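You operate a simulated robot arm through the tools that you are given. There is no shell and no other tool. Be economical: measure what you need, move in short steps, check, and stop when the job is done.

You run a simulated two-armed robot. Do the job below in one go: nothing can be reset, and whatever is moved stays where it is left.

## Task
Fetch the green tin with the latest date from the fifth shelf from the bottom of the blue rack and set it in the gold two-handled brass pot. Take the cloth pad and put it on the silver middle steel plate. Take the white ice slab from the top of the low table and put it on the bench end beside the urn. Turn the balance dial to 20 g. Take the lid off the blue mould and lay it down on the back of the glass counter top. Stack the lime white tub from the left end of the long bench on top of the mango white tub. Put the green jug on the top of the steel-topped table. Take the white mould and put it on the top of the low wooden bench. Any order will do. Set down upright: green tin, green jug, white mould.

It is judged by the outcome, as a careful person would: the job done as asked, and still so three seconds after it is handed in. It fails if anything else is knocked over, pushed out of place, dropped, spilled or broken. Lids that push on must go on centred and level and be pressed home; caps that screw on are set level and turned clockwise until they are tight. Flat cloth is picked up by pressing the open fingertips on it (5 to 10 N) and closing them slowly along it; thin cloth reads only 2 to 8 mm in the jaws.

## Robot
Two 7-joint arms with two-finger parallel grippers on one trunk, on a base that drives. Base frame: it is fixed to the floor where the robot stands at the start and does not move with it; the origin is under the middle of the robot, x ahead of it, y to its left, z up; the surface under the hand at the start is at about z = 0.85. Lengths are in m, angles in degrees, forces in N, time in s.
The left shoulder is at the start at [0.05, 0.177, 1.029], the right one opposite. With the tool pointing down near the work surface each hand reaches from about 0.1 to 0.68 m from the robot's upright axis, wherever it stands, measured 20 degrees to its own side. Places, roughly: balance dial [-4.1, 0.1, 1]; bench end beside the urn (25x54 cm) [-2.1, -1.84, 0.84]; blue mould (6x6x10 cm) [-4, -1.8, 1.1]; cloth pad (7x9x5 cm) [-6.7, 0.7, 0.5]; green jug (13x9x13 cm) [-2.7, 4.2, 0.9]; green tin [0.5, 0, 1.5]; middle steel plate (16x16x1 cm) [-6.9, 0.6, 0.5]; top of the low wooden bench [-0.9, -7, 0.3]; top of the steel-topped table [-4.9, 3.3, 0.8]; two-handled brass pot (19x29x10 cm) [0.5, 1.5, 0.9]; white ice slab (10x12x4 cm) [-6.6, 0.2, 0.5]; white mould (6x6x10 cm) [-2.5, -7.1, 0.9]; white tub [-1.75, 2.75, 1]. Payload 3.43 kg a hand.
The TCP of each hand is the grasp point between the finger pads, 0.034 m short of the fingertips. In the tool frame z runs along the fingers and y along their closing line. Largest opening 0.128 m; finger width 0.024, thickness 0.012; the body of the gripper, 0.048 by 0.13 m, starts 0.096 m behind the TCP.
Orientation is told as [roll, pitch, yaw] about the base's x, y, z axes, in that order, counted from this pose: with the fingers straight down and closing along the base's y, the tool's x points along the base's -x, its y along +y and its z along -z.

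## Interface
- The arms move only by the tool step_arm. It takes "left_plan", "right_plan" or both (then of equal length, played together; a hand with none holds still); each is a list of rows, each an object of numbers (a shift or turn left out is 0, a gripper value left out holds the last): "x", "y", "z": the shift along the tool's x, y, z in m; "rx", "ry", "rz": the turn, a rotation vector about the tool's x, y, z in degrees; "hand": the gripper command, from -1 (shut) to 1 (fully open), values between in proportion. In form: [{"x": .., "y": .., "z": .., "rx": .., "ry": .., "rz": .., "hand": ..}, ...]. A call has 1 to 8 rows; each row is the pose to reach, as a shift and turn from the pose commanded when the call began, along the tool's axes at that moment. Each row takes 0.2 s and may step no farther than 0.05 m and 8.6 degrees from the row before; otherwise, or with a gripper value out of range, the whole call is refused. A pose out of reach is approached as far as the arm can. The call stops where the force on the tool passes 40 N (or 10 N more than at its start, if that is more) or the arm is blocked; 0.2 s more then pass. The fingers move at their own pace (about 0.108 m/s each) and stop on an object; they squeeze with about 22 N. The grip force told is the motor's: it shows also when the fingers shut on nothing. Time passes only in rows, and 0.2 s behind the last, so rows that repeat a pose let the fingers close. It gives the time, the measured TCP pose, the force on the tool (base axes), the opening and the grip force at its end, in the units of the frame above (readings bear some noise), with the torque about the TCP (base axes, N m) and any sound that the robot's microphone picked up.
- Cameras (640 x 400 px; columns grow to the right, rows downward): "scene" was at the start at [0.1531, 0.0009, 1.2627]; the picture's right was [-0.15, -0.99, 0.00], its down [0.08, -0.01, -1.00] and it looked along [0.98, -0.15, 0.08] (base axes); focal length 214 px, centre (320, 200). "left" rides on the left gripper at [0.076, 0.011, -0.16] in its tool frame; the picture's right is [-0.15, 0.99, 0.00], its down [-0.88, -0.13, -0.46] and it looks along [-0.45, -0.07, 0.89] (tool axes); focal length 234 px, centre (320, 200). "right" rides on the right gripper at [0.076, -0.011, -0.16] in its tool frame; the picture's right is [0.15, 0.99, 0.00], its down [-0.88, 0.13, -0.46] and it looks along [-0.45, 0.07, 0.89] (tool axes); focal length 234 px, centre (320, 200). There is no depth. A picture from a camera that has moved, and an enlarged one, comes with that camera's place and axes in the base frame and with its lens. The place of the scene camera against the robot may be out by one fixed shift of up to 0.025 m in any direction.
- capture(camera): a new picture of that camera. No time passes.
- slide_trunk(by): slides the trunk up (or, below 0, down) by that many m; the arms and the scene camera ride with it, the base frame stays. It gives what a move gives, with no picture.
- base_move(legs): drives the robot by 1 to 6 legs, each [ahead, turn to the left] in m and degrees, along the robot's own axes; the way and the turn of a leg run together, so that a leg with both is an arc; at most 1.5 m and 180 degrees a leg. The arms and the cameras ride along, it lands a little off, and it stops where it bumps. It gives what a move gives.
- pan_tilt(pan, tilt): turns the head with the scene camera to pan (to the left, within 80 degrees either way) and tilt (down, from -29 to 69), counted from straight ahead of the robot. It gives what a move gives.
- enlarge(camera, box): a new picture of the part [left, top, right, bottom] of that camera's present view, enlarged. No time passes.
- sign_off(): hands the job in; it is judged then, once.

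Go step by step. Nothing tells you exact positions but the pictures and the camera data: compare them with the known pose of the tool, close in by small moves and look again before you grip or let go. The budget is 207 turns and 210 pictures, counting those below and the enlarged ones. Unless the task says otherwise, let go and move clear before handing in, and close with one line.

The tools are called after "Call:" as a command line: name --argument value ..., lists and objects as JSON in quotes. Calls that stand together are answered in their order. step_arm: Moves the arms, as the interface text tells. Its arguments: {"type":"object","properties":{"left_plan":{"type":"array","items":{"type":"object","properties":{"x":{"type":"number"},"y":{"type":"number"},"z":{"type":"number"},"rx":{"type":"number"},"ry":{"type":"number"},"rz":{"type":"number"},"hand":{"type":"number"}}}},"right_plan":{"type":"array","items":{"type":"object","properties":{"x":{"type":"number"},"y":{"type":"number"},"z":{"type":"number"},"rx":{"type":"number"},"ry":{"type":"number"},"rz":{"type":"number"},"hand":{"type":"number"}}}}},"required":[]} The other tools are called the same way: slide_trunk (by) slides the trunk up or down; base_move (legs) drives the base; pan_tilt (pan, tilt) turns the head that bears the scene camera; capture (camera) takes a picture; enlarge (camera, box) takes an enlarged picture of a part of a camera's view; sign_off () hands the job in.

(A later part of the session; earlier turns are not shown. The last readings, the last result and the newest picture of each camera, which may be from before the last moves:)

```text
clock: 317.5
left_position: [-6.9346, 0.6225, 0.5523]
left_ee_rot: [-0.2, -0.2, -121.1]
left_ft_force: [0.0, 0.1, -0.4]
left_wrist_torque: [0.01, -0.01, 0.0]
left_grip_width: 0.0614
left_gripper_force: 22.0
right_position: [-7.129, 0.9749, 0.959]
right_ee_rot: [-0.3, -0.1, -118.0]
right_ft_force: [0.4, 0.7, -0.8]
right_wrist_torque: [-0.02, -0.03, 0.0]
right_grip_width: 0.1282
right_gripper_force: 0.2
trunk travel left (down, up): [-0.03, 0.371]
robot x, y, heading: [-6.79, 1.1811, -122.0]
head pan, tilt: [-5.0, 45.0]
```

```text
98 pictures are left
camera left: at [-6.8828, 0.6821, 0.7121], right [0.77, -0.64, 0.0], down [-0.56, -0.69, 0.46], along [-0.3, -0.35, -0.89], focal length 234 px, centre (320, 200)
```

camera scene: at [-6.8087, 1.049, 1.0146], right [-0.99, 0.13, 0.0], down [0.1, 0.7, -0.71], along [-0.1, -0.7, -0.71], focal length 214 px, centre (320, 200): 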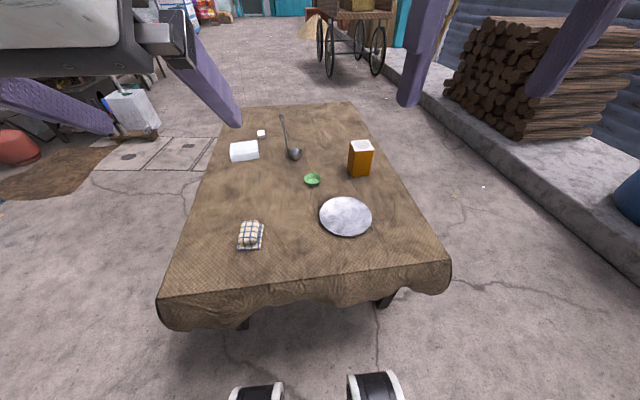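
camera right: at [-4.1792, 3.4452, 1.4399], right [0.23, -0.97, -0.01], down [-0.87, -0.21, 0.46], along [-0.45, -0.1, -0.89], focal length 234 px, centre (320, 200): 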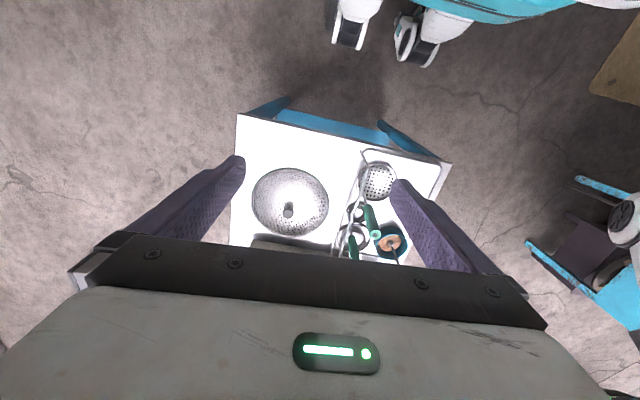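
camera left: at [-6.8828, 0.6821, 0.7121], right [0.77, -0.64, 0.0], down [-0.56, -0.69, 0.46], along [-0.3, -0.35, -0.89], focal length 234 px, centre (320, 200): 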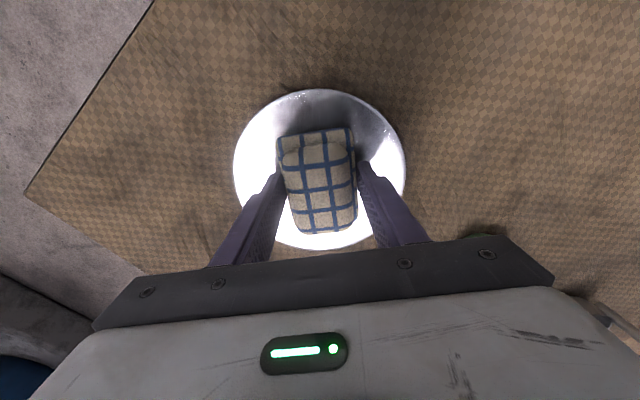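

Centred on the plate. I lower to touch, release partially and lift.

Call:
step_arm --left_plan '[{"z": 0.003}, {"z": 0.005}, {"z": 0.007}]'

Call:
step_arm --left_plan '[{"hand": 0.35}, {"hand": 0.35}, {"hand": 0.35}, {"z": -0.04, "hand": 0.35}, {"z": -0.08, "hand": 0.35}, {"z": -0.12, "hand": 0.35}, {"z": -0.16, "hand": 1}]'

Call:
capture --camera "left"

```text
clock: 318.3
left_position: [-6.9326, 0.624, 0.5468]
left_ee_rot: [-0.2, -0.3, -121.2]
left_ft_force: [0.6, -0.3, -0.5]
left_wrist_torque: [0.0, 0.02, 0.01]
left_grip_width: 0.0616
left_gripper_force: 22.1
right_position: [-7.1292, 0.9759, 0.9596]
right_ee_rot: [-0.3, -0.1, -118.0]
right_ft_force: [-0.1, 0.3, -0.2]
right_wrist_torque: [0.01, -0.02, 0.01]
right_grip_width: 0.1282
right_gripper_force: 0.0
trunk travel left (down, up): [-0.03, 0.371]
robot x, y, heading: [-6.7942, 1.1879, -121.6]
head pan, tilt: [-5.0, 45.0]
```

```text
clock: 319.9
left_position: [-6.9309, 0.6251, 0.7065]
left_ee_rot: [-0.1, -0.2, -121.2]
left_ft_force: [0.5, -0.2, -0.2]
left_wrist_torque: [0.0, 0.0, -0.04]
left_grip_width: 0.128
left_gripper_force: 0.0
right_position: [-7.1294, 0.9754, 0.96]
right_ee_rot: [-0.3, -0.1, -118.0]
right_ft_force: [-0.3, -1.1, -0.6]
right_wrist_torque: [0.0, -0.05, -0.01]
right_grip_width: 0.1279
right_gripper_force: 0.2
trunk travel left (down, up): [-0.03, 0.371]
robot x, y, heading: [-6.7878, 1.1894, -121.9]
head pan, tilt: [-5.0, 45.0]
```

```text
97 pictures are left
camera left: at [-6.8797, 0.6846, 0.8663], right [0.77, -0.64, 0.0], down [-0.56, -0.68, 0.46], along [-0.29, -0.35, -0.89], focal length 234 px, centre (320, 200)
```

left: 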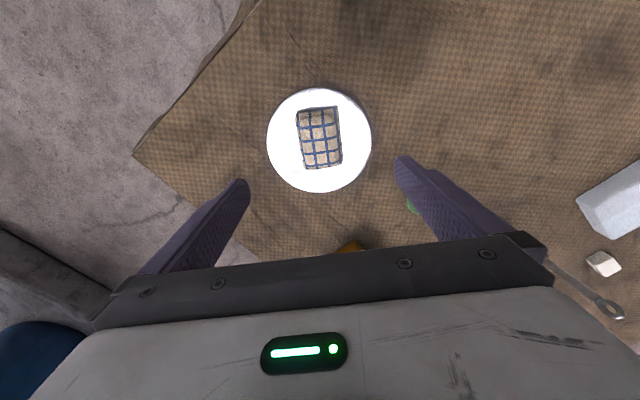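

The pad lies centred on the plate. Next the ice slab: I raise the trunk slightly and drive to the table's east side facing west.

Call:
slide_trunk --by 0.15

Call:
base_move --legs '[[-0.2, 0], [0, 102], [0.77, 0], [0, -70], [0.9, 0], [0, -90]]'

Call:
pan_tilt --pan 0 --tilt 45

Call:
capture --camera "scene"

```text
clock: 321.6
left_position: [-6.931, 0.6254, 0.8565]
left_ee_rot: [-0.2, -0.3, -121.2]
left_ft_force: [1.0, 0.1, 1.0]
left_wrist_torque: [0.04, 0.0, -0.02]
left_grip_width: 0.1278
left_gripper_force: 0.1
right_position: [-7.1278, 0.9754, 1.1094]
right_ee_rot: [-0.2, -0.1, -118.0]
right_ft_force: [-0.3, -0.1, -0.4]
right_wrist_torque: [0.02, -0.01, -0.02]
right_grip_width: 0.128
right_gripper_force: 0.1
trunk travel left (down, up): [-0.18, 0.221]
robot x, y, heading: [-6.7937, 1.1849, -121.7]
head pan, tilt: [-5.0, 45.0]
```

```text
clock: 342.5
left_position: [-6.465, 0.0222, 0.8566]
left_ee_rot: [-0.3, -0.2, -178.6]
left_ft_force: [-0.3, 0.7, 0.0]
left_wrist_torque: [0.01, -0.01, 0.01]
left_grip_width: 0.128
left_gripper_force: 0.1
right_position: [-6.2763, 0.3784, 1.1098]
right_ee_rot: [-0.4, -0.1, -175.4]
right_ft_force: [0.4, -0.2, -0.4]
right_wrist_torque: [0.04, 0.0, -0.04]
right_grip_width: 0.128
right_gripper_force: 0.1
trunk travel left (down, up): [-0.18, 0.221]
robot x, y, heading: [-5.9181, 0.2086, -179.3]
head pan, tilt: [-5.0, 45.0]
```

```text
clock: 343.2
left_position: [-6.4643, 0.0228, 0.8568]
left_ee_rot: [-0.1, -0.3, -178.5]
left_ft_force: [-0.5, -0.1, -0.6]
left_wrist_torque: [0.04, -0.04, 0.0]
left_grip_width: 0.1279
left_gripper_force: 0.0
right_position: [-6.2757, 0.3775, 1.1094]
right_ee_rot: [-0.4, -0.1, -175.4]
right_ft_force: [0.4, 0.3, 0.1]
right_wrist_torque: [0.05, 0.03, 0.0]
right_grip_width: 0.128
right_gripper_force: 0.0
trunk travel left (down, up): [-0.18, 0.221]
robot x, y, heading: [-5.9197, 0.2065, -179.0]
head pan, tilt: [0.0, 45.0]
```

```text
96 pictures are left
camera scene: at [-6.0723, 0.219, 1.1645], right [-0.01, 1.0, 0.0], down [0.71, 0.01, -0.71], along [-0.71, -0.01, -0.71], focal length 214 px, centre (320, 200)
```

scene: 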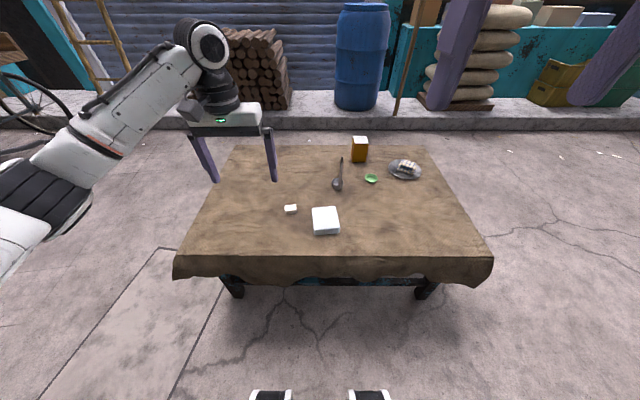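

Ice slab ≈ (−6.59, 0.24). I move closer, lower the trunk, and bring the right hand over it.

Call:
base_move --legs '[[0.11, 0]]'

Call:
slide_trunk --by -0.16

Call:
step_arm --left_plan '[{"z": -0.04}, {"z": -0.08, "x": 0.04}, {"z": -0.12, "x": 0.08}, {"z": -0.16, "x": 0.12}, {"z": -0.2, "x": 0.16}, {"z": -0.2, "x": 0.2}, {"z": -0.2, "x": 0.2}, {"z": -0.2, "x": 0.2}]' --right_plan '[{"x": -0.026, "y": 0.015, "z": 0.028}, {"x": -0.052, "y": 0.03, "z": 0.056}, {"x": -0.078, "y": 0.045, "z": 0.084}, {"x": -0.104, "y": 0.06, "z": 0.112}, {"x": -0.13, "y": 0.075, "z": 0.14}, {"x": -0.156, "y": 0.09, "z": 0.168}, {"x": -0.182, "y": 0.105, "z": 0.196}, {"x": -0.204, "y": 0.12, "z": 0.22}]'

Call:
capture --camera "right"

```text
clock: 344.4
left_position: [-6.573, 0.0222, 0.8564]
left_ee_rot: [-0.2, -0.3, -178.7]
left_ft_force: [-0.1, 1.0, 0.3]
left_wrist_torque: [0.02, -0.02, -0.01]
left_grip_width: 0.1283
left_gripper_force: 0.0
right_position: [-6.3835, 0.3766, 1.1107]
right_ee_rot: [-0.4, -0.1, -175.4]
right_ft_force: [-0.6, 0.7, 0.4]
right_wrist_torque: [0.04, -0.03, -0.03]
right_grip_width: 0.128
right_gripper_force: 0.0
trunk travel left (down, up): [-0.18, 0.221]
robot x, y, heading: [-6.0233, 0.2065, -179.3]
head pan, tilt: [0.0, 45.0]
```

```text
clock: 346.2
left_position: [-6.5737, 0.0227, 0.6962]
left_ee_rot: [-0.2, -0.3, -178.5]
left_ft_force: [0.4, -1.2, -0.8]
left_wrist_torque: [0.0, -0.01, 0.01]
left_grip_width: 0.1281
left_gripper_force: 0.1
right_position: [-6.3843, 0.379, 0.9502]
right_ee_rot: [-0.4, -0.2, -175.6]
right_ft_force: [-1.1, -0.4, -0.8]
right_wrist_torque: [0.0, -0.01, -0.03]
right_grip_width: 0.128
right_gripper_force: 0.1
trunk travel left (down, up): [-0.02, 0.381]
robot x, y, heading: [-6.0219, 0.2035, -179.3]
head pan, tilt: [0.0, 45.0]
```

```text
refused: row 2 steps farther than a row can; nothing moved
```

```text
95 pictures are left
camera right: at [-6.3088, 0.3931, 1.11], right [0.22, -0.97, -0.01], down [-0.87, -0.2, 0.46], along [-0.45, -0.1, -0.89], focal length 234 px, centre (320, 200)
```

right: 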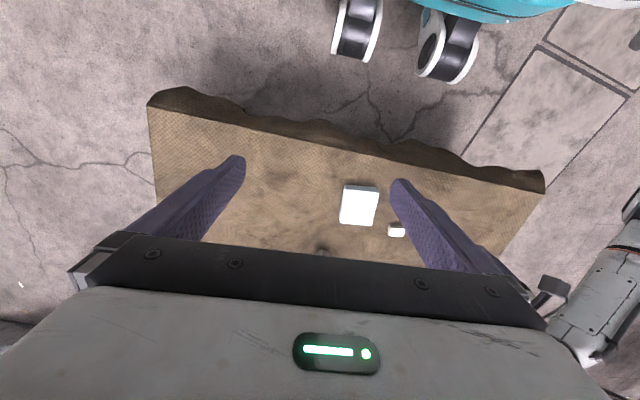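

Call:
step_arm --left_plan '[{"z": -0.04}, {"z": -0.08}, {"z": -0.12}, {"z": -0.16}, {"z": -0.18, "x": 0.04}, {"z": -0.18, "x": 0.08}, {"z": -0.18, "x": 0.12}, {"z": -0.18, "x": 0.16}]' --right_plan '[{"x": -0.026, "y": 0.017, "z": 0.028}, {"x": -0.052, "y": 0.034, "z": 0.056}, {"x": -0.078, "y": 0.05, "z": 0.084}, {"x": -0.104, "y": 0.068, "z": 0.112}, {"x": -0.13, "y": 0.085, "z": 0.14}, {"x": -0.156, "y": 0.102, "z": 0.168}, {"x": -0.182, "y": 0.119, "z": 0.196}, {"x": -0.208, "y": 0.136, "z": 0.22}]'

Call:
capture --camera "right"

```text
clock: 348.0
left_position: [-6.4119, 0.0277, 0.8752]
left_ee_rot: [-0.3, -0.2, -178.6]
left_ft_force: [-1.1, -0.3, 0.0]
left_wrist_torque: [-0.03, -0.03, 0.03]
left_grip_width: 0.1281
left_gripper_force: 0.0
right_position: [-6.5787, 0.2256, 0.7332]
right_ee_rot: [-0.3, -0.1, -175.5]
right_ft_force: [0.2, 0.6, -0.8]
right_wrist_torque: [-0.03, -0.01, -0.01]
right_grip_width: 0.1281
right_gripper_force: 0.2
trunk travel left (down, up): [-0.02, 0.381]
robot x, y, heading: [-6.0273, 0.2074, -179.1]
head pan, tilt: [0.0, 45.0]
```

```text
94 pictures are left
camera right: at [-6.504, 0.2412, 0.892], right [0.22, -0.97, -0.01], down [-0.87, -0.2, 0.46], along [-0.45, -0.1, -0.89], focal length 234 px, centre (320, 200)
```

right: 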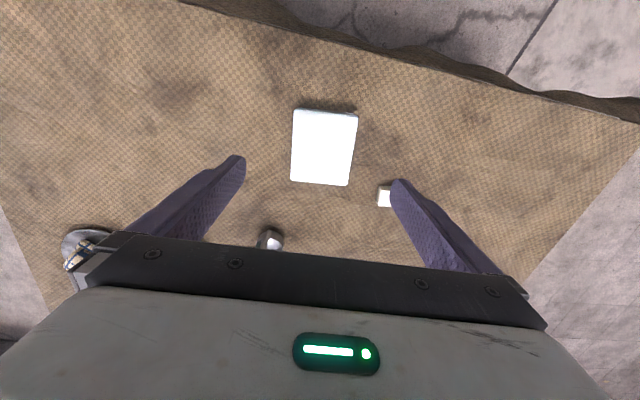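

Slab centre ≈ (−6.597, 0.217), yaw ≈ −173°. I align and descend.

Call:
step_arm --right_plan '[{"x": -0.0187, "y": 0.007, "rz": -2.5}, {"x": -0.0187, "y": 0.007, "z": 0.045, "rz": -2.5}, {"x": -0.0187, "y": 0.007, "z": 0.09, "rz": -2.5}, {"x": -0.0187, "y": 0.007, "z": 0.13, "rz": -2.5}, {"x": -0.0187, "y": 0.007, "z": 0.13, "rz": -2.5}]'

Call:
capture --camera "right"

```text
clock: 349.2
left_position: [-6.4108, 0.0279, 0.8754]
left_ee_rot: [-0.2, -0.3, -178.6]
left_ft_force: [0.5, 1.0, -0.1]
left_wrist_torque: [-0.03, 0.0, -0.01]
left_grip_width: 0.1278
left_gripper_force: 0.1
right_position: [-6.6001, 0.2206, 0.6002]
right_ee_rot: [-0.3, -0.1, -173.0]
right_ft_force: [-0.1, 0.6, 0.4]
right_wrist_torque: [0.0, -0.03, -0.01]
right_grip_width: 0.1279
right_gripper_force: 0.0
trunk travel left (down, up): [-0.02, 0.381]
robot x, y, heading: [-6.0241, 0.2055, -179.6]
head pan, tilt: [0.0, 45.0]
```

```text
93 pictures are left
camera right: at [-6.5245, 0.2395, 0.7592], right [0.27, -0.96, -0.01], down [-0.86, -0.24, 0.46], along [-0.44, -0.12, -0.89], focal length 234 px, centre (320, 200)
```

right: 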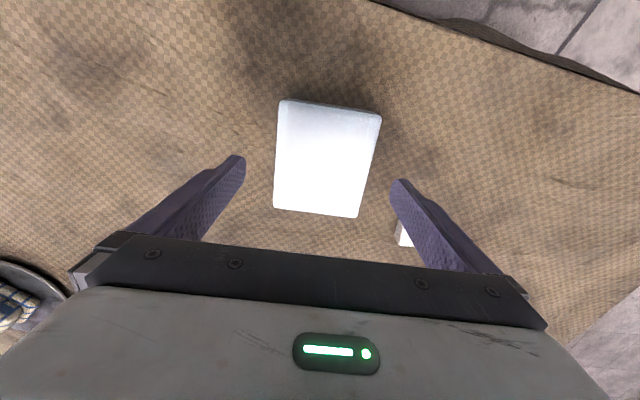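

Call:
step_arm --right_plan '[{"z": 0.03}, {"z": 0.052}, {"z": 0.06}, {"z": 0.06, "hand": -1}, {"z": 0.06, "hand": -1}, {"z": 0.06, "hand": -1}, {"z": 0.06, "hand": -1}]'

Call:
step_arm --right_plan '[{"z": -0.02}, {"z": -0.06}, {"z": -0.1}, {"z": -0.15}, {"z": -0.19}, {"z": -0.22}]'

Call:
capture --camera "right"

```text
clock: 350.8
left_position: [-6.4131, 0.0274, 0.8751]
left_ee_rot: [-0.2, -0.3, -178.6]
left_ft_force: [-0.9, -1.2, 0.2]
left_wrist_torque: [0.01, 0.0, 0.03]
left_grip_width: 0.1283
left_gripper_force: 0.1
right_position: [-6.5989, 0.2201, 0.54]
right_ee_rot: [-0.4, 0.0, -173.0]
right_ft_force: [0.0, -0.4, 1.0]
right_wrist_torque: [-0.15, 0.18, 0.02]
right_grip_width: 0.0953
right_gripper_force: 21.9
trunk travel left (down, up): [-0.02, 0.381]
robot x, y, heading: [-6.0278, 0.2027, -179.6]
head pan, tilt: [0.0, 45.0]
```

```text
clock: 352.2
left_position: [-6.411, 0.0275, 0.8755]
left_ee_rot: [-0.1, -0.3, -178.6]
left_ft_force: [0.1, 0.2, -0.2]
left_wrist_torque: [0.04, -0.02, 0.0]
left_grip_width: 0.1279
left_gripper_force: 0.0
right_position: [-6.5985, 0.2188, 0.7592]
right_ee_rot: [-0.3, -0.1, -173.0]
right_ft_force: [-0.3, -0.7, -0.5]
right_wrist_torque: [0.0, 0.01, 0.01]
right_grip_width: 0.0
right_gripper_force: 21.9
trunk travel left (down, up): [-0.02, 0.381]
robot x, y, heading: [-6.0272, 0.1996, -179.2]
head pan, tilt: [0.0, 45.0]
```

```text
92 pictures are left
camera right: at [-6.5243, 0.2371, 0.9194], right [0.27, -0.96, -0.01], down [-0.86, -0.24, 0.46], along [-0.44, -0.12, -0.89], focal length 234 px, centre (320, 200)
```

right: 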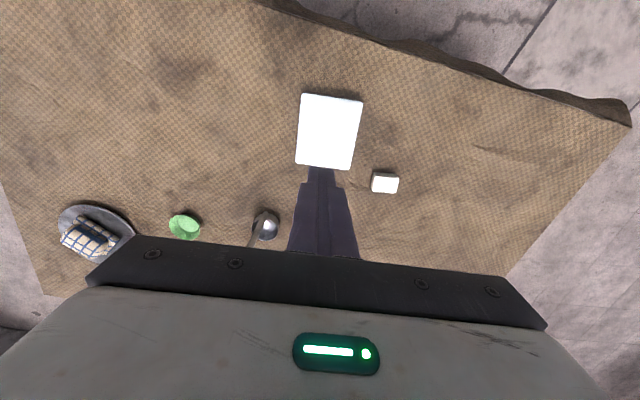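

The slab slipped out of the fingers — it's slippery. I'll re-grip as low as possible and lift very slowly.

Call:
step_arm --right_plan '[{"z": 0.03, "hand": 1}, {"z": 0.07, "hand": 1}, {"z": 0.11, "hand": 1}, {"z": 0.15, "hand": 1}, {"z": 0.185, "hand": 1}, {"z": 0.21, "hand": 1}, {"z": 0.222, "hand": 1}, {"z": 0.222, "hand": 1}]'

Call:
step_arm --right_plan '[{"hand": -1}, {"hand": -1}, {"hand": -1}, {"hand": -1}, {"z": -0.002}, {"z": -0.004}, {"z": -0.007}, {"z": -0.01}]'

Call:
capture --camera "right"

```text
clock: 354.0
left_position: [-6.4114, 0.0283, 0.8745]
left_ee_rot: [-0.3, -0.4, -178.7]
left_ft_force: [-1.0, 0.0, -0.3]
left_wrist_torque: [-0.02, 0.02, 0.03]
left_grip_width: 0.1281
left_gripper_force: 0.0
right_position: [-6.6017, 0.2183, 0.5354]
right_ee_rot: [-0.3, -0.2, -173.0]
right_ft_force: [-0.9, 0.0, 0.4]
right_wrist_torque: [0.01, 0.03, 0.01]
right_grip_width: 0.1281
right_gripper_force: 0.0
trunk travel left (down, up): [-0.02, 0.381]
robot x, y, heading: [-6.025, 0.2049, -179.6]
head pan, tilt: [0.0, 45.0]
```

```text
clock: 355.8
left_position: [-6.4105, 0.0265, 0.8737]
left_ee_rot: [-0.2, -0.3, -178.7]
left_ft_force: [-0.1, -0.4, -0.4]
left_wrist_torque: [0.01, 0.02, -0.01]
left_grip_width: 0.1279
left_gripper_force: 0.0
right_position: [-6.599, 0.2188, 0.5482]
right_ee_rot: [-0.3, -0.1, -173.0]
right_ft_force: [-0.7, -0.2, 0.0]
right_wrist_torque: [-0.01, 0.02, -0.04]
right_grip_width: 0.0957
right_gripper_force: 22.6
trunk travel left (down, up): [-0.02, 0.381]
robot x, y, heading: [-6.0246, 0.2081, -179.6]
head pan, tilt: [0.0, 45.0]
```

```text
91 pictures are left
camera right: at [-6.5258, 0.2382, 0.7068], right [0.27, -0.96, -0.01], down [-0.86, -0.24, 0.46], along [-0.44, -0.12, -0.89], focal length 234 px, centre (320, 200)
```

right: 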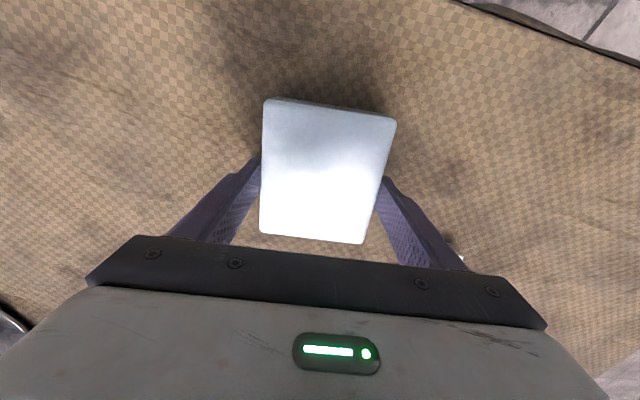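

No weight felt: the ice is too slippery to lift by its sides. Plan: drag it to the table's near edge so it overhangs, then pinch it top-and-bottom with horizontal fingers. I drag it now.

Call:
step_arm --right_plan '[{"z": 0.006}, {"z": 0.01, "x": 0.005}, {"z": 0.01, "x": 0.025, "rz": 1.5}, {"z": 0.01, "x": 0.045, "rz": 3}, {"z": 0.01, "x": 0.065, "rz": 4.5}, {"z": 0.01, "x": 0.085, "rz": 6}, {"z": 0.01, "x": 0.105, "rz": 6.5}, {"z": 0.01, "x": 0.12, "rz": 6.5}]'

Call:
capture --camera "right"

Call:
enlarge --camera "scene" --box '[220, 170, 440, 330]'

```text
clock: 357.6
left_position: [-6.4104, 0.0278, 0.8755]
left_ee_rot: [-0.1, -0.3, -178.6]
left_ft_force: [-0.6, 0.0, 0.4]
left_wrist_torque: [0.0, 0.02, -0.03]
left_grip_width: 0.1278
left_gripper_force: 0.1
right_position: [-6.4781, 0.2346, 0.5364]
right_ee_rot: [-0.4, -0.1, -179.7]
right_ft_force: [-0.2, -0.1, 2.5]
right_wrist_torque: [-0.25, 0.16, -0.02]
right_grip_width: 0.0956
right_gripper_force: 22.1
trunk travel left (down, up): [-0.02, 0.381]
robot x, y, heading: [-6.0256, 0.2035, -179.3]
head pan, tilt: [0.0, 45.0]
```

```text
90 pictures are left
camera right: at [-6.4026, 0.2454, 0.6963], right [0.15, -0.99, -0.01], down [-0.88, -0.14, 0.46], along [-0.45, -0.06, -0.89], focal length 234 px, centre (320, 200)
```

right: 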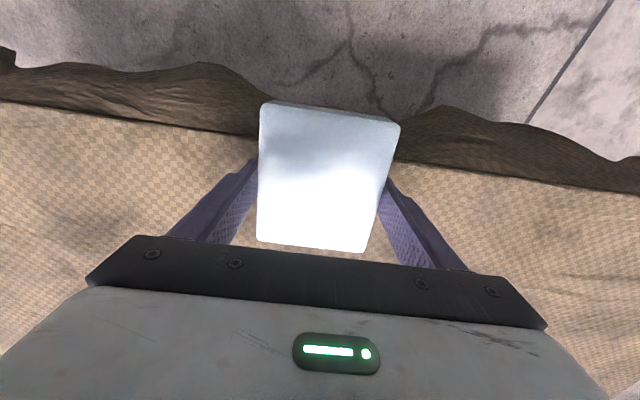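

```text
2.50 times, centred on (330, 250) of scene
camera zoom: at [-6.1801, 0.2182, 1.0045], right [-0.01, 1.0, 0.0], down [0.71, 0.01, -0.71], along [-0.71, -0.01, -0.71], focal length 536 px, centre (295, 75)
```

zoom: 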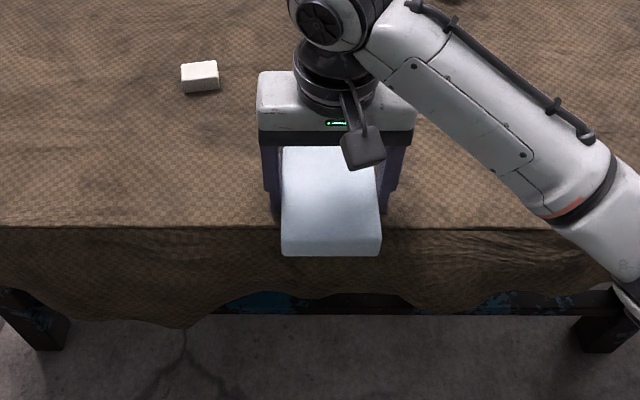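

Slab overhangs ~3.2 cm; I drag it 1.6 cm more, release and lift clear.

Call:
step_arm --right_plan '[{"x": 0.008}, {"x": 0.016}, {"x": 0.016, "hand": 1}, {"x": 0.016, "hand": 1}, {"x": 0.016, "z": -0.04, "hand": 1}, {"x": 0.016, "z": -0.09, "hand": 1}, {"x": 0.016, "z": -0.14, "hand": 1}, {"x": 0.016, "z": -0.18, "hand": 1}]'

Call:
base_move --legs '[[-0.22, 0]]'

Call:
step_arm --right_plan '[{"ry": -8}, {"ry": -16}, {"ry": -24}, {"ry": -32}, {"ry": -40}, {"ry": -48}, {"ry": -56}, {"ry": -64}]'

Call:
enlarge --camera "scene" --box '[220, 130, 440, 290]'

```text
clock: 359.4
left_position: [-6.4117, 0.0287, 0.8746]
left_ee_rot: [-0.3, -0.4, -178.6]
left_ft_force: [0.6, -0.2, 0.3]
left_wrist_torque: [0.01, 0.0, -0.02]
left_grip_width: 0.1279
left_gripper_force: 0.2
right_position: [-6.4599, 0.2337, 0.7157]
right_ee_rot: [-0.3, -0.2, -179.5]
right_ft_force: [0.0, 0.6, -0.2]
right_wrist_torque: [0.0, 0.02, 0.01]
right_grip_width: 0.1279
right_gripper_force: 0.0
trunk travel left (down, up): [-0.02, 0.381]
robot x, y, heading: [-6.0267, 0.204, -179.3]
head pan, tilt: [0.0, 45.0]
```

```text
clock: 361.1
left_position: [-6.1932, 0.0301, 0.8753]
left_ee_rot: [-0.2, -0.3, -178.8]
left_ft_force: [-0.6, 1.5, 0.2]
left_wrist_torque: [0.01, 0.0, 0.0]
left_grip_width: 0.1278
left_gripper_force: 0.1
right_position: [-6.2412, 0.2358, 0.7144]
right_ee_rot: [-0.4, -0.1, -179.6]
right_ft_force: [-0.1, 0.8, 0.2]
right_wrist_torque: [0.01, 0.0, -0.01]
right_grip_width: 0.1281
right_gripper_force: 0.1
trunk travel left (down, up): [-0.02, 0.381]
robot x, y, heading: [-5.8084, 0.2069, -179.6]
head pan, tilt: [0.0, 45.0]
```

```text
clock: 362.9
left_position: [-6.1937, 0.0314, 0.8764]
left_ee_rot: [-0.2, -0.4, -178.8]
left_ft_force: [0.5, -0.6, -0.6]
left_wrist_torque: [0.0, -0.01, -0.01]
left_grip_width: 0.128
left_gripper_force: 0.0
right_position: [-6.2404, 0.2365, 0.7153]
right_ee_rot: [-0.7, -64.3, -178.9]
right_ft_force: [-0.6, 0.0, -0.9]
right_wrist_torque: [0.0, -0.03, -0.01]
right_grip_width: 0.1279
right_gripper_force: 0.1
trunk travel left (down, up): [-0.02, 0.381]
robot x, y, heading: [-5.8077, 0.2056, -179.8]
head pan, tilt: [0.0, 45.0]
```

```text
2.50 times, centred on (330, 210) of scene
camera zoom: at [-5.961, 0.2204, 1.0045], right [-0.01, 1.0, 0.0], down [0.71, 0.01, -0.71], along [-0.71, -0.01, -0.71], focal length 536 px, centre (295, 175)
```

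zoom: 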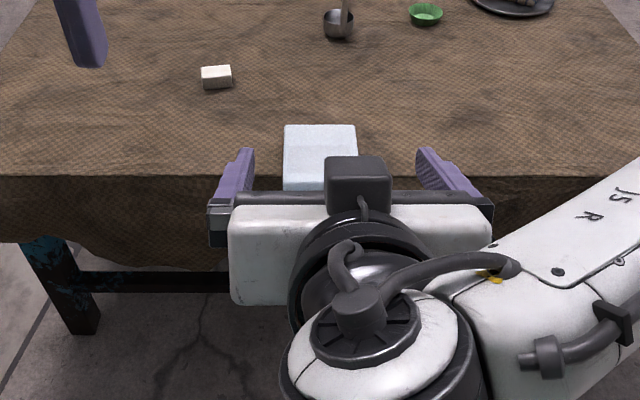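

Call:
step_arm --right_plan '[{"ry": -8}, {"ry": -16}, {"ry": -24}, {"ry": -25.7}]'

Call:
step_arm --right_plan '[{"rz": 8.5}, {"rz": 17}, {"rz": 25.5}, {"rz": 34}, {"rz": 42.5}, {"rz": 51}, {"rz": 59.5}, {"rz": 68}]'

Call:
step_arm --right_plan '[{"rz": 7.5}, {"rz": 15}, {"rz": 22}]'

Call:
capture --camera "scene"

Call:
capture --camera "right"

```text
clock: 363.9
left_position: [-6.1927, 0.0312, 0.8757]
left_ee_rot: [-0.2, -0.3, -178.8]
left_ft_force: [0.1, -0.6, 0.1]
left_wrist_torque: [0.0, -0.02, 0.02]
left_grip_width: 0.1278
left_gripper_force: 0.0
right_position: [-6.2409, 0.2382, 0.715]
right_ee_rot: [-76.0, -89.7, -103.7]
right_ft_force: [0.3, 0.2, -0.5]
right_wrist_torque: [-0.01, -0.01, 0.01]
right_grip_width: 0.1279
right_gripper_force: 0.0
trunk travel left (down, up): [-0.02, 0.381]
robot x, y, heading: [-5.8068, 0.208, -179.6]
head pan, tilt: [0.0, 45.0]
```

```text
clock: 365.7
left_position: [-6.1919, 0.0316, 0.8752]
left_ee_rot: [-0.2, -0.4, -178.8]
left_ft_force: [0.3, -0.1, 0.2]
left_wrist_torque: [0.04, 0.02, 0.03]
left_grip_width: 0.1284
left_gripper_force: 0.0
right_position: [-6.2433, 0.2367, 0.7191]
right_ee_rot: [90.1, -22.5, 90.0]
right_ft_force: [0.3, 0.8, 0.5]
right_wrist_torque: [0.02, -0.02, -0.01]
right_grip_width: 0.1281
right_gripper_force: 0.0
right hand out of reach, approached as far as the arm can: row 2, 3, 4, 5, 6
trunk travel left (down, up): [-0.02, 0.381]
robot x, y, heading: [-5.8073, 0.2061, -179.7]
head pan, tilt: [0.0, 45.0]
```

```text
clock: 366.5
left_position: [-6.1932, 0.0302, 0.8737]
left_ee_rot: [-0.3, -0.4, -178.9]
left_ft_force: [0.3, -0.5, 1.5]
left_wrist_torque: [0.02, 0.01, 0.02]
left_grip_width: 0.1278
left_gripper_force: 0.0
right_position: [-6.2421, 0.2353, 0.7151]
right_ee_rot: [89.8, -0.4, 90.3]
right_ft_force: [-0.4, 0.6, 1.0]
right_wrist_torque: [-0.05, 0.04, 0.02]
right_grip_width: 0.1277
right_gripper_force: 0.0
trunk travel left (down, up): [-0.02, 0.381]
robot x, y, heading: [-5.8047, 0.2078, -179.8]
head pan, tilt: [0.0, 45.0]
```

```text
87 pictures are left
camera scene: at [-5.961, 0.2204, 1.0045], right [-0.01, 1.0, 0.0], down [0.71, 0.01, -0.71], along [-0.71, -0.01, -0.71], focal length 214 px, centre (320, 200)
```

scene: 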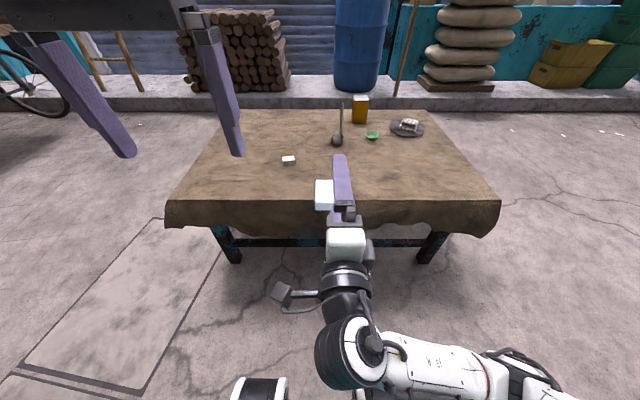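

```text
86 pictures are left
camera right: at [-6.0825, 0.1609, 0.7052], right [0.0, -0.15, 0.99], down [0.45, 0.88, 0.14], along [-0.89, 0.45, 0.07], focal length 234 px, centre (320, 200)
```

right: 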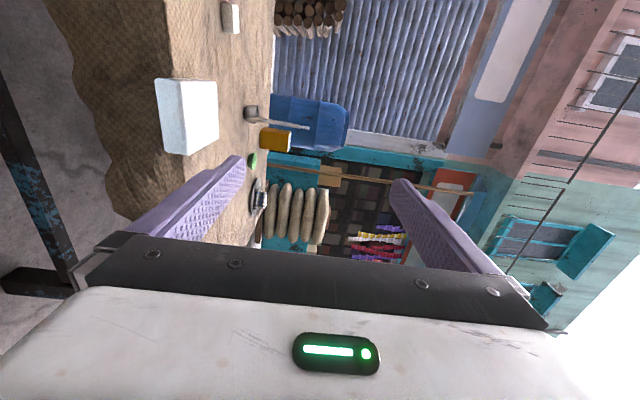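

The hand is now horizontal with fingers above/below. I lower to slab mid-height (z ≈ 0.52), narrow the opening, and approach.

Call:
step_arm --right_plan '[{"y": -0.045, "hand": 0.12}, {"y": -0.09, "hand": 0.12}, {"y": -0.135, "hand": 0.12}, {"y": -0.18, "hand": 0.12}, {"y": -0.194, "hand": 0.12}, {"y": -0.194, "z": 0.04, "hand": 0.12}, {"y": -0.194, "z": 0.08, "hand": 0.12}, {"y": -0.194, "z": 0.1, "hand": 0.12}]'

Call:
capture --camera "right"

Call:
capture --camera "left"

```text
clock: 368.1
left_position: [-6.1844, 0.0217, 0.8875]
left_ee_rot: [-1.0, -1.0, -178.7]
left_ft_force: [-0.3, 1.0, 1.2]
left_wrist_torque: [0.01, 0.0, -0.03]
left_grip_width: 0.1283
left_gripper_force: 0.0
right_position: [-6.2943, 0.2654, 0.657]
right_ee_rot: [103.5, -2.4, 89.4]
right_ft_force: [0.2, 0.9, -0.6]
right_wrist_torque: [0.01, 0.02, -0.02]
right_grip_width: 0.0718
right_gripper_force: 0.0
right hand out of reach, approached as far as the arm can: row 4, 5, 6, 7
trunk travel left (down, up): [-0.02, 0.381]
robot x, y, heading: [-5.8071, 0.2052, -179.4]
head pan, tilt: [0.0, 45.0]
stopped in row 7 (right hand): the arm was blocked; the commanded pose is now the measured one
```

```text
85 pictures are left
camera right: at [-6.1429, 0.1897, 0.6072], right [0.23, -0.19, 0.95], down [0.48, 0.87, 0.06], along [-0.84, 0.45, 0.29], focal length 234 px, centre (320, 200)
```

right: 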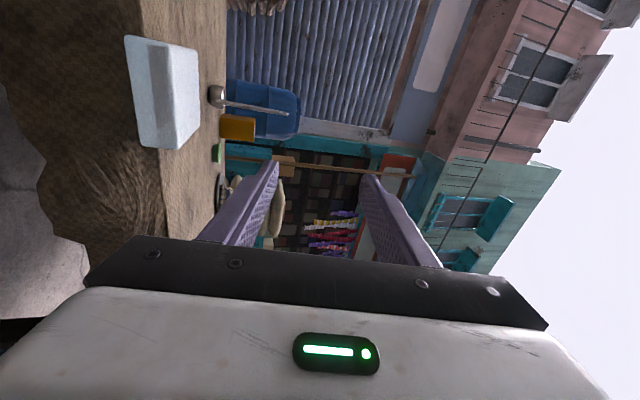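

```text
84 pictures are left
camera left: at [-6.1044, 0.0089, 1.0456], right [-0.12, -0.99, -0.02], down [-0.88, 0.1, 0.47], along [-0.47, 0.07, -0.88], focal length 234 px, centre (320, 200)
```

left: 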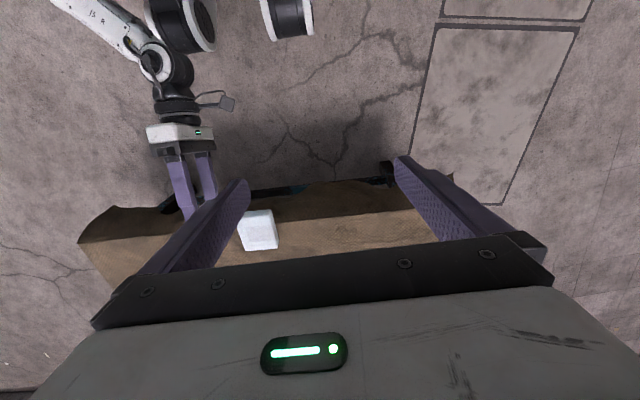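

The arm is cramped that close. I level the hand, back the base off 17 cm and try again.

Call:
step_arm --right_plan '[{"y": 0.02, "rx": 6.5}, {"y": 0.04, "x": 0.015, "rx": 13.5}, {"y": 0.05, "x": 0.03, "rx": 13.5}]'

Call:
base_move --legs '[[-0.17, 0]]'

Call:
step_arm --right_plan '[{"z": 0.04}, {"z": 0.08, "y": -0.02}, {"z": 0.1, "y": -0.06}, {"z": 0.1, "y": -0.1}, {"z": 0.1, "y": -0.14}, {"z": 0.1, "y": -0.18}]'

Call:
capture --camera "right"

```text
clock: 368.7
left_position: [-6.1921, 0.0264, 0.8773]
left_ee_rot: [-0.6, -0.4, -178.7]
left_ft_force: [0.0, -0.2, 0.3]
left_wrist_torque: [-0.02, -0.04, -0.01]
left_grip_width: 0.1281
left_gripper_force: 0.1
right_position: [-6.2997, 0.2949, 0.6467]
right_ee_rot: [91.2, -16.1, 88.8]
right_ft_force: [-0.1, 0.1, -1.5]
right_wrist_torque: [0.0, 0.04, 0.01]
right_grip_width: 0.0718
right_gripper_force: 0.0
trunk travel left (down, up): [-0.02, 0.381]
robot x, y, heading: [-5.8062, 0.2079, -179.6]
head pan, tilt: [0.0, 45.0]
stopped in row 3 (right hand): the arm was blocked; the commanded pose is now the measured one
```

```text
clock: 370.2
left_position: [-6.027, 0.0276, 0.8755]
left_ee_rot: [-0.6, -0.3, -178.9]
left_ft_force: [0.6, 0.0, -0.2]
left_wrist_torque: [-0.01, -0.02, -0.02]
left_grip_width: 0.1279
left_gripper_force: 0.0
right_position: [-6.1353, 0.297, 0.6445]
right_ee_rot: [91.1, -16.2, 88.6]
right_ft_force: [0.6, 0.1, -0.1]
right_wrist_torque: [0.0, -0.01, 0.01]
right_grip_width: 0.0716
right_gripper_force: 0.0
trunk travel left (down, up): [-0.02, 0.381]
robot x, y, heading: [-5.6417, 0.2076, -179.6]
head pan, tilt: [0.0, 45.0]
```

```text
clock: 370.8
left_position: [-6.0255, 0.0203, 0.887]
left_ee_rot: [-1.3, -0.4, -178.9]
left_ft_force: [0.5, 0.2, 0.2]
left_wrist_torque: [-0.01, 0.04, 0.0]
left_grip_width: 0.1281
left_gripper_force: 0.1
right_position: [-6.1824, 0.3392, 0.5904]
right_ee_rot: [87.6, -28.8, 90.9]
right_ft_force: [-0.6, 0.4, 0.2]
right_wrist_torque: [0.0, 0.03, -0.02]
right_grip_width: 0.0716
right_gripper_force: 0.1
trunk travel left (down, up): [-0.02, 0.381]
robot x, y, heading: [-5.6447, 0.2101, -179.8]
head pan, tilt: [0.0, 45.0]
stopped in row 2 (right hand): the arm was blocked; the commanded pose is now the measured one
```

```text
83 pictures are left
camera right: at [-6.0204, 0.2772, 0.5509], right [-0.03, -0.6, 0.8], down [0.44, 0.71, 0.56], along [-0.9, 0.37, 0.24], focal length 234 px, centre (320, 200)
```

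right: 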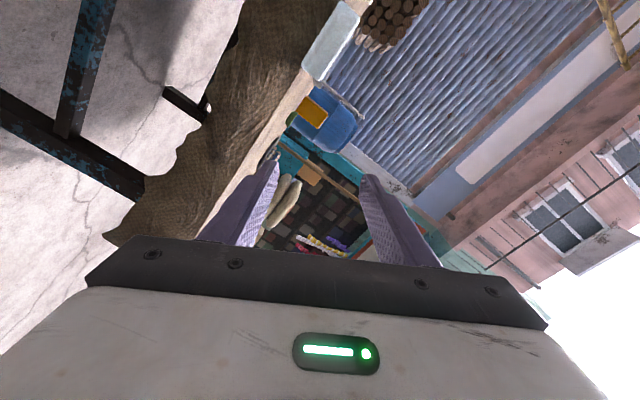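

The arm is folding into itself in this roll. I raise the hand and roll it the other way instead.

Call:
step_arm --right_plan '[{"x": -0.019, "y": 0.035}, {"x": -0.038, "y": 0.07, "rz": -8}, {"x": -0.058, "y": 0.105, "rz": -16}, {"x": -0.077, "y": 0.14, "rz": -24}, {"x": -0.096, "y": 0.175, "rz": -32}, {"x": -0.096, "y": 0.175, "rz": -40}, {"x": -0.096, "y": 0.175, "rz": -48}, {"x": -0.096, "y": 0.175, "rz": -56}]'

Call:
step_arm --right_plan '[{"rz": -8.5}, {"rz": -17}, {"rz": -25.5}, {"rz": -34}, {"rz": -42.5}, {"rz": -51}, {"rz": -59.5}, {"rz": -68}]'

Call:
capture --camera "left"

```text
clock: 371.7
left_position: [-6.0262, 0.0232, 0.8841]
left_ee_rot: [-1.1, -0.4, -178.7]
left_ft_force: [0.2, -0.2, 0.6]
left_wrist_torque: [0.03, -0.01, 0.03]
left_grip_width: 0.1279
left_gripper_force: 0.1
right_position: [-6.1515, 0.3678, 0.6246]
right_ee_rot: [68.1, -55.0, 107.1]
right_ft_force: [-0.9, -0.3, 0.5]
right_wrist_torque: [-0.02, 0.0, 0.0]
right_grip_width: 0.0718
right_gripper_force: 0.1
trunk travel left (down, up): [-0.02, 0.381]
robot x, y, heading: [-5.6398, 0.2111, -179.5]
head pan, tilt: [0.0, 45.0]
stopped in row 4 (right hand): the arm was blocked; the commanded pose is now the measured one
```

```text
clock: 373.7
left_position: [-6.0262, 0.022, 0.8837]
left_ee_rot: [-1.2, -0.3, -178.9]
left_ft_force: [1.0, 0.5, -0.5]
left_wrist_torque: [0.03, 0.02, 0.02]
left_grip_width: 0.1281
left_gripper_force: 0.1
right_position: [-6.1444, 0.3522, 0.6256]
right_ee_rot: [-64.7, -57.0, -111.8]
right_ft_force: [-0.3, -0.6, -0.1]
right_wrist_torque: [0.01, 0.02, 0.01]
right_grip_width: 0.0716
right_gripper_force: 0.1
trunk travel left (down, up): [-0.02, 0.381]
robot x, y, heading: [-5.6422, 0.2054, -179.5]
head pan, tilt: [0.0, 45.0]
stopped in row 8 (right hand): the arm was blocked; the commanded pose is now the measured one
```

```text
82 pictures are left
camera left: at [-5.9471, 0.0089, 1.0434], right [-0.13, -0.99, -0.02], down [-0.88, 0.1, 0.46], along [-0.46, 0.08, -0.89], focal length 234 px, centre (320, 200)
```

left: 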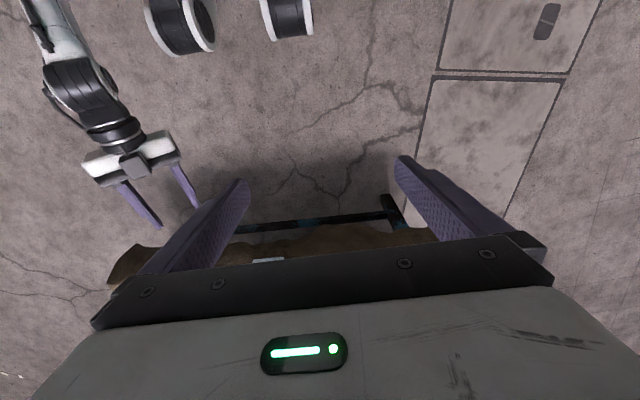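

Call:
step_arm --right_plan '[{"x": -0.034, "y": 0.0036, "z": 0.01}, {"x": -0.067, "y": 0.0072, "z": 0.02}, {"x": -0.1, "y": 0.011, "z": 0.03}, {"x": -0.134, "y": 0.0144, "z": 0.04}, {"x": -0.168, "y": 0.018, "z": 0.0495}]'

Call:
step_arm --right_plan '[{"rz": -8}, {"rz": -16}, {"rz": -24}, {"rz": -32}, {"rz": -40}, {"rz": -48}, {"rz": -56}, {"rz": -59}]'

Call:
capture --camera "scene"

```text
clock: 374.4
left_position: [-6.0263, 0.0209, 0.8854]
left_ee_rot: [-1.2, -0.4, -178.8]
left_ft_force: [-0.5, 0.2, 1.0]
left_wrist_torque: [0.0, 0.05, 0.0]
left_grip_width: 0.128
left_gripper_force: 0.0
right_position: [-6.1351, 0.3481, 0.5717]
right_ee_rot: [-56.8, -42.9, -117.7]
right_ft_force: [0.5, 1.0, -0.2]
right_wrist_torque: [0.02, -0.03, -0.02]
right_grip_width: 0.0714
right_gripper_force: 0.2
trunk travel left (down, up): [-0.02, 0.381]
robot x, y, heading: [-5.642, 0.2079, -179.6]
head pan, tilt: [0.0, 45.0]
stopped in row 3 (right hand): the arm was blocked; the commanded pose is now the measured one
```

```text
clock: 375.6
left_position: [-6.0252, 0.0209, 0.885]
left_ee_rot: [-1.3, -0.4, -179.0]
left_ft_force: [0.0, 0.2, -0.6]
left_wrist_torque: [-0.02, 0.03, 0.02]
left_grip_width: 0.1279
left_gripper_force: 0.1
right_position: [-6.1111, 0.3017, 0.5586]
right_ee_rot: [-60.7, -17.7, -99.0]
right_ft_force: [-0.5, -0.2, -0.1]
right_wrist_torque: [-0.01, 0.08, -0.04]
right_grip_width: 0.0718
right_gripper_force: 0.1
trunk travel left (down, up): [-0.02, 0.381]
robot x, y, heading: [-5.6429, 0.2048, -179.9]
head pan, tilt: [0.0, 45.0]
stopped in row 5 (right hand): the arm was blocked; the commanded pose is now the measured one
```

```text
81 pictures are left
camera scene: at [-5.7931, 0.2093, 1.017], right [0.0, 1.0, 0.02], down [0.7, 0.02, -0.71], along [-0.71, 0.01, -0.7], focal length 214 px, centre (320, 200)
```

scene: 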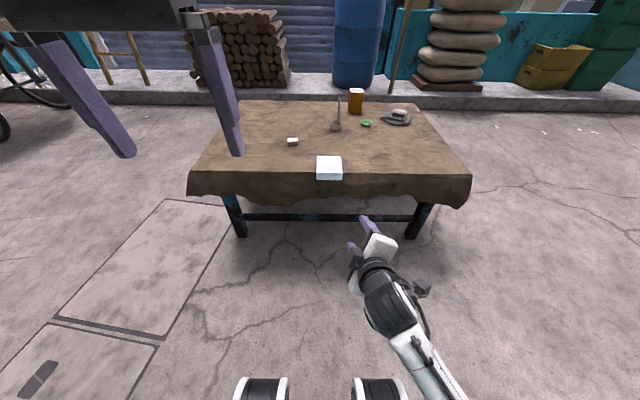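

The elbow is low and striking the robot's base. I raise the trunk 0.3 so it has room.

Call:
slide_trunk --by 0.3

Call:
capture --camera "scene"

```text
clock: 378.6
left_position: [-6.0286, 0.0323, 1.1748]
left_ee_rot: [-0.1, -0.3, -178.8]
left_ft_force: [0.2, -0.7, -0.4]
left_wrist_torque: [0.02, -0.04, -0.02]
left_grip_width: 0.128
left_gripper_force: 0.1
right_position: [-6.1145, 0.306, 0.8411]
right_ee_rot: [-60.0, -18.3, -99.3]
right_ft_force: [0.1, -0.4, -0.3]
right_wrist_torque: [0.02, 0.03, 0.0]
right_grip_width: 0.0715
right_gripper_force: 0.1
trunk travel left (down, up): [-0.32, 0.081]
robot x, y, heading: [-5.6382, 0.2052, -179.8]
head pan, tilt: [0.0, 45.0]
```

```text
80 pictures are left
camera scene: at [-5.7957, 0.2218, 1.3044], right [-0.01, 1.0, 0.0], down [0.71, 0.0, -0.71], along [-0.71, 0.0, -0.71], focal length 214 px, centre (320, 200)
```

scene: 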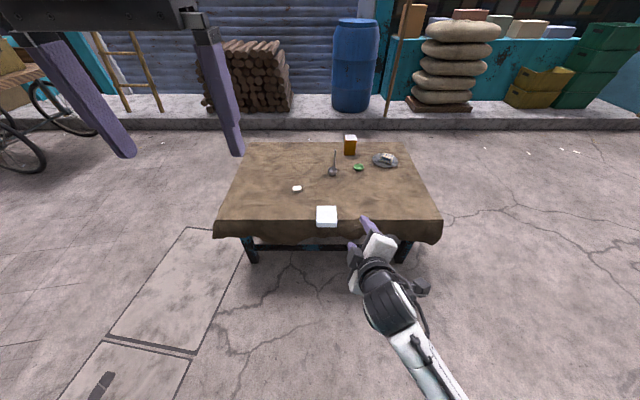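

Freed. I now finish the opposite roll while moving toward the slab's height.

Call:
step_arm --right_plan '[{"x": -0.0075, "y": 0.011, "z": 0.0236, "rx": 5.6, "ry": -0.8, "rz": -4}, {"x": -0.015, "y": 0.022, "z": 0.047, "rx": 11.3, "ry": -1.7, "rz": -8.1}, {"x": -0.0225, "y": 0.033, "z": 0.071, "rx": 16.9, "ry": -2.5, "rz": -12.1}, {"x": -0.03, "y": 0.044, "z": 0.094, "rx": 22.6, "ry": -3.4, "rz": -16.2}, {"x": -0.0375, "y": 0.0555, "z": 0.118, "rx": 28.2, "ry": -4.2, "rz": -20.2}]'

Call:
capture --camera "scene"

```text
clock: 379.8
left_position: [-6.0277, 0.0323, 1.175]
left_ee_rot: [-0.2, -0.2, -178.8]
left_ft_force: [1.2, -0.5, -0.3]
left_wrist_torque: [0.06, -0.03, 0.01]
left_grip_width: 0.128
left_gripper_force: 0.1
right_position: [-6.1994, 0.2482, 0.7503]
right_ee_rot: [-90.0, -0.3, -89.8]
right_ft_force: [0.5, 0.2, -0.3]
right_wrist_torque: [0.01, 0.08, 0.03]
right_grip_width: 0.0718
right_gripper_force: 0.0
trunk travel left (down, up): [-0.32, 0.081]
robot x, y, heading: [-5.6413, 0.2076, -179.8]
head pan, tilt: [0.0, 45.0]
```

```text
79 pictures are left
camera scene: at [-5.7961, 0.2216, 1.3045], right [-0.01, 1.0, 0.0], down [0.71, 0.0, -0.71], along [-0.71, 0.0, -0.71], focal length 214 px, centre (320, 200)
```

scene: 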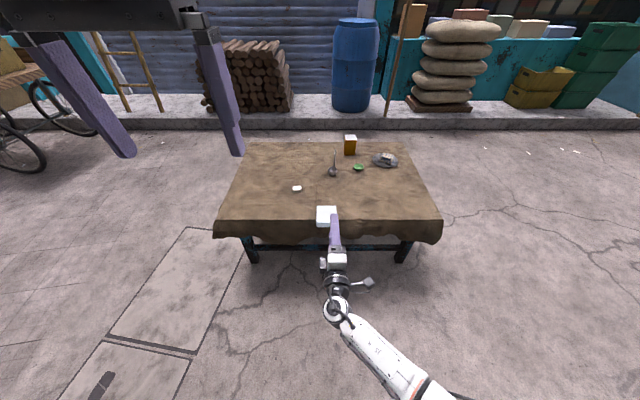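

Now the hand is level with fingers stacked vertically. I lower to slab mid-height and check the view.

Call:
step_arm --right_plan '[{"x": -0.005, "y": 0.04}, {"x": -0.012, "y": 0.08}, {"x": -0.012, "y": 0.12}, {"x": -0.012, "y": 0.16}, {"x": -0.012, "y": 0.2}, {"x": -0.012, "y": 0.229}, {"x": -0.012, "y": 0.229}]'

Call:
capture --camera "right"

```text
clock: 381.6
left_position: [-6.0285, 0.0304, 1.1745]
left_ee_rot: [-0.2, -0.2, -178.9]
left_ft_force: [-0.3, 0.3, 1.2]
left_wrist_torque: [0.01, -0.02, 0.01]
left_grip_width: 0.1282
left_gripper_force: 0.1
right_position: [-6.1899, 0.2733, 0.6407]
right_ee_rot: [-93.5, 0.8, -90.8]
right_ft_force: [-0.1, 0.4, -0.4]
right_wrist_torque: [0.01, -0.02, -0.03]
right_grip_width: 0.0715
right_gripper_force: 0.1
right hand out of reach, approached as far as the arm can: row 3, 4, 5, 6, 7
trunk travel left (down, up): [-0.32, 0.081]
robot x, y, heading: [-5.6407, 0.206, -179.8]
head pan, tilt: [0.0, 45.0]
stopped in row 7 (right hand): the arm was blocked; the commanded pose is now the measured one
```

```text
78 pictures are left
camera right: at [-6.0287, 0.346, 0.6437], right [-0.06, 0.16, -0.99], down [0.44, -0.88, -0.17], along [-0.9, -0.44, -0.02], focal length 234 px, centre (320, 200)
```

right: 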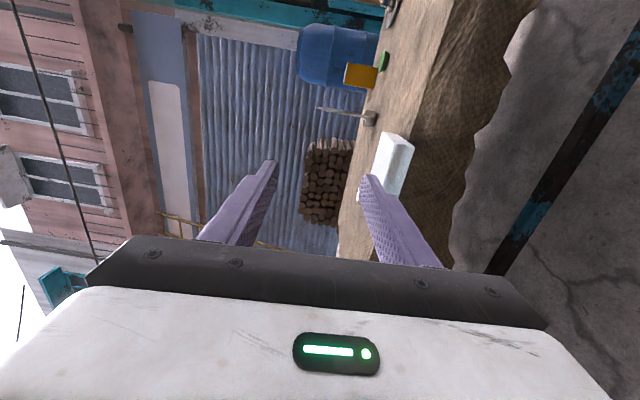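

The arm reaches its low limit relative to the shoulder, so I re-level slightly higher and use the trunk for the rest.

Call:
step_arm --right_plan '[{"x": -0.02, "y": -0.03, "rx": -2}, {"x": -0.037, "y": -0.045, "rx": -3.5}, {"x": -0.037, "y": -0.045, "rx": -3.5}]'

Call:
slide_trunk --by -0.16

Call:
capture --camera "right"

```text
clock: 382.6
left_position: [-6.0285, 0.0327, 1.1747]
left_ee_rot: [-0.2, -0.2, -178.9]
left_ft_force: [0.1, 0.3, 0.2]
left_wrist_torque: [-0.04, -0.05, 0.0]
left_grip_width: 0.1279
left_gripper_force: 0.1
right_position: [-6.2089, 0.2777, 0.6399]
right_ee_rot: [-90.2, 4.1, -92.7]
right_ft_force: [0.5, 0.3, -0.3]
right_wrist_torque: [0.0, 0.01, 0.03]
right_grip_width: 0.0716
right_gripper_force: 0.1
right hand out of reach, approached as far as the arm can: row 1, 2, 3
trunk travel left (down, up): [-0.32, 0.081]
robot x, y, heading: [-5.647, 0.2081, -179.7]
head pan, tilt: [0.0, 45.0]
stopped in row 3 (right hand): the arm was blocked; the commanded pose is now the measured one
```

```text
clock: 384.4
left_position: [-6.0277, 0.0318, 1.0143]
left_ee_rot: [-0.3, -0.2, -178.9]
left_ft_force: [-0.8, -0.3, -0.7]
left_wrist_torque: [0.01, -0.02, -0.01]
left_grip_width: 0.1281
left_gripper_force: 0.1
right_position: [-6.2076, 0.276, 0.4792]
right_ee_rot: [-90.2, 4.2, -92.7]
right_ft_force: [0.2, 0.1, 0.6]
right_wrist_torque: [-0.02, 0.0, -0.02]
right_grip_width: 0.0715
right_gripper_force: 0.1
trunk travel left (down, up): [-0.16, 0.241]
robot x, y, heading: [-5.641, 0.2078, -179.5]
head pan, tilt: [0.0, 45.0]
```

```text
77 pictures are left
camera right: at [-6.0459, 0.3441, 0.4958], right [0.01, 0.22, -0.98], down [0.41, -0.89, -0.2], along [-0.91, -0.4, -0.1], focal length 234 px, centre (320, 200)
```

right: 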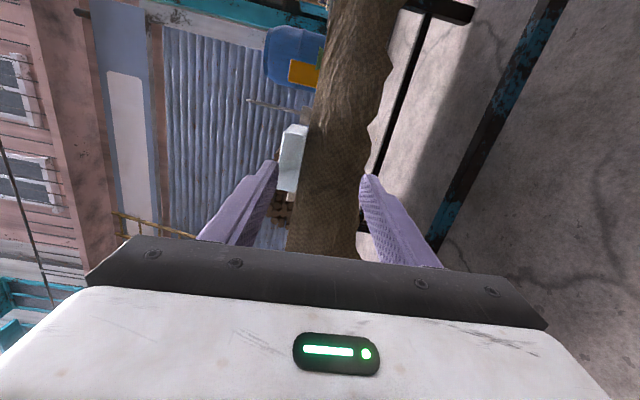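

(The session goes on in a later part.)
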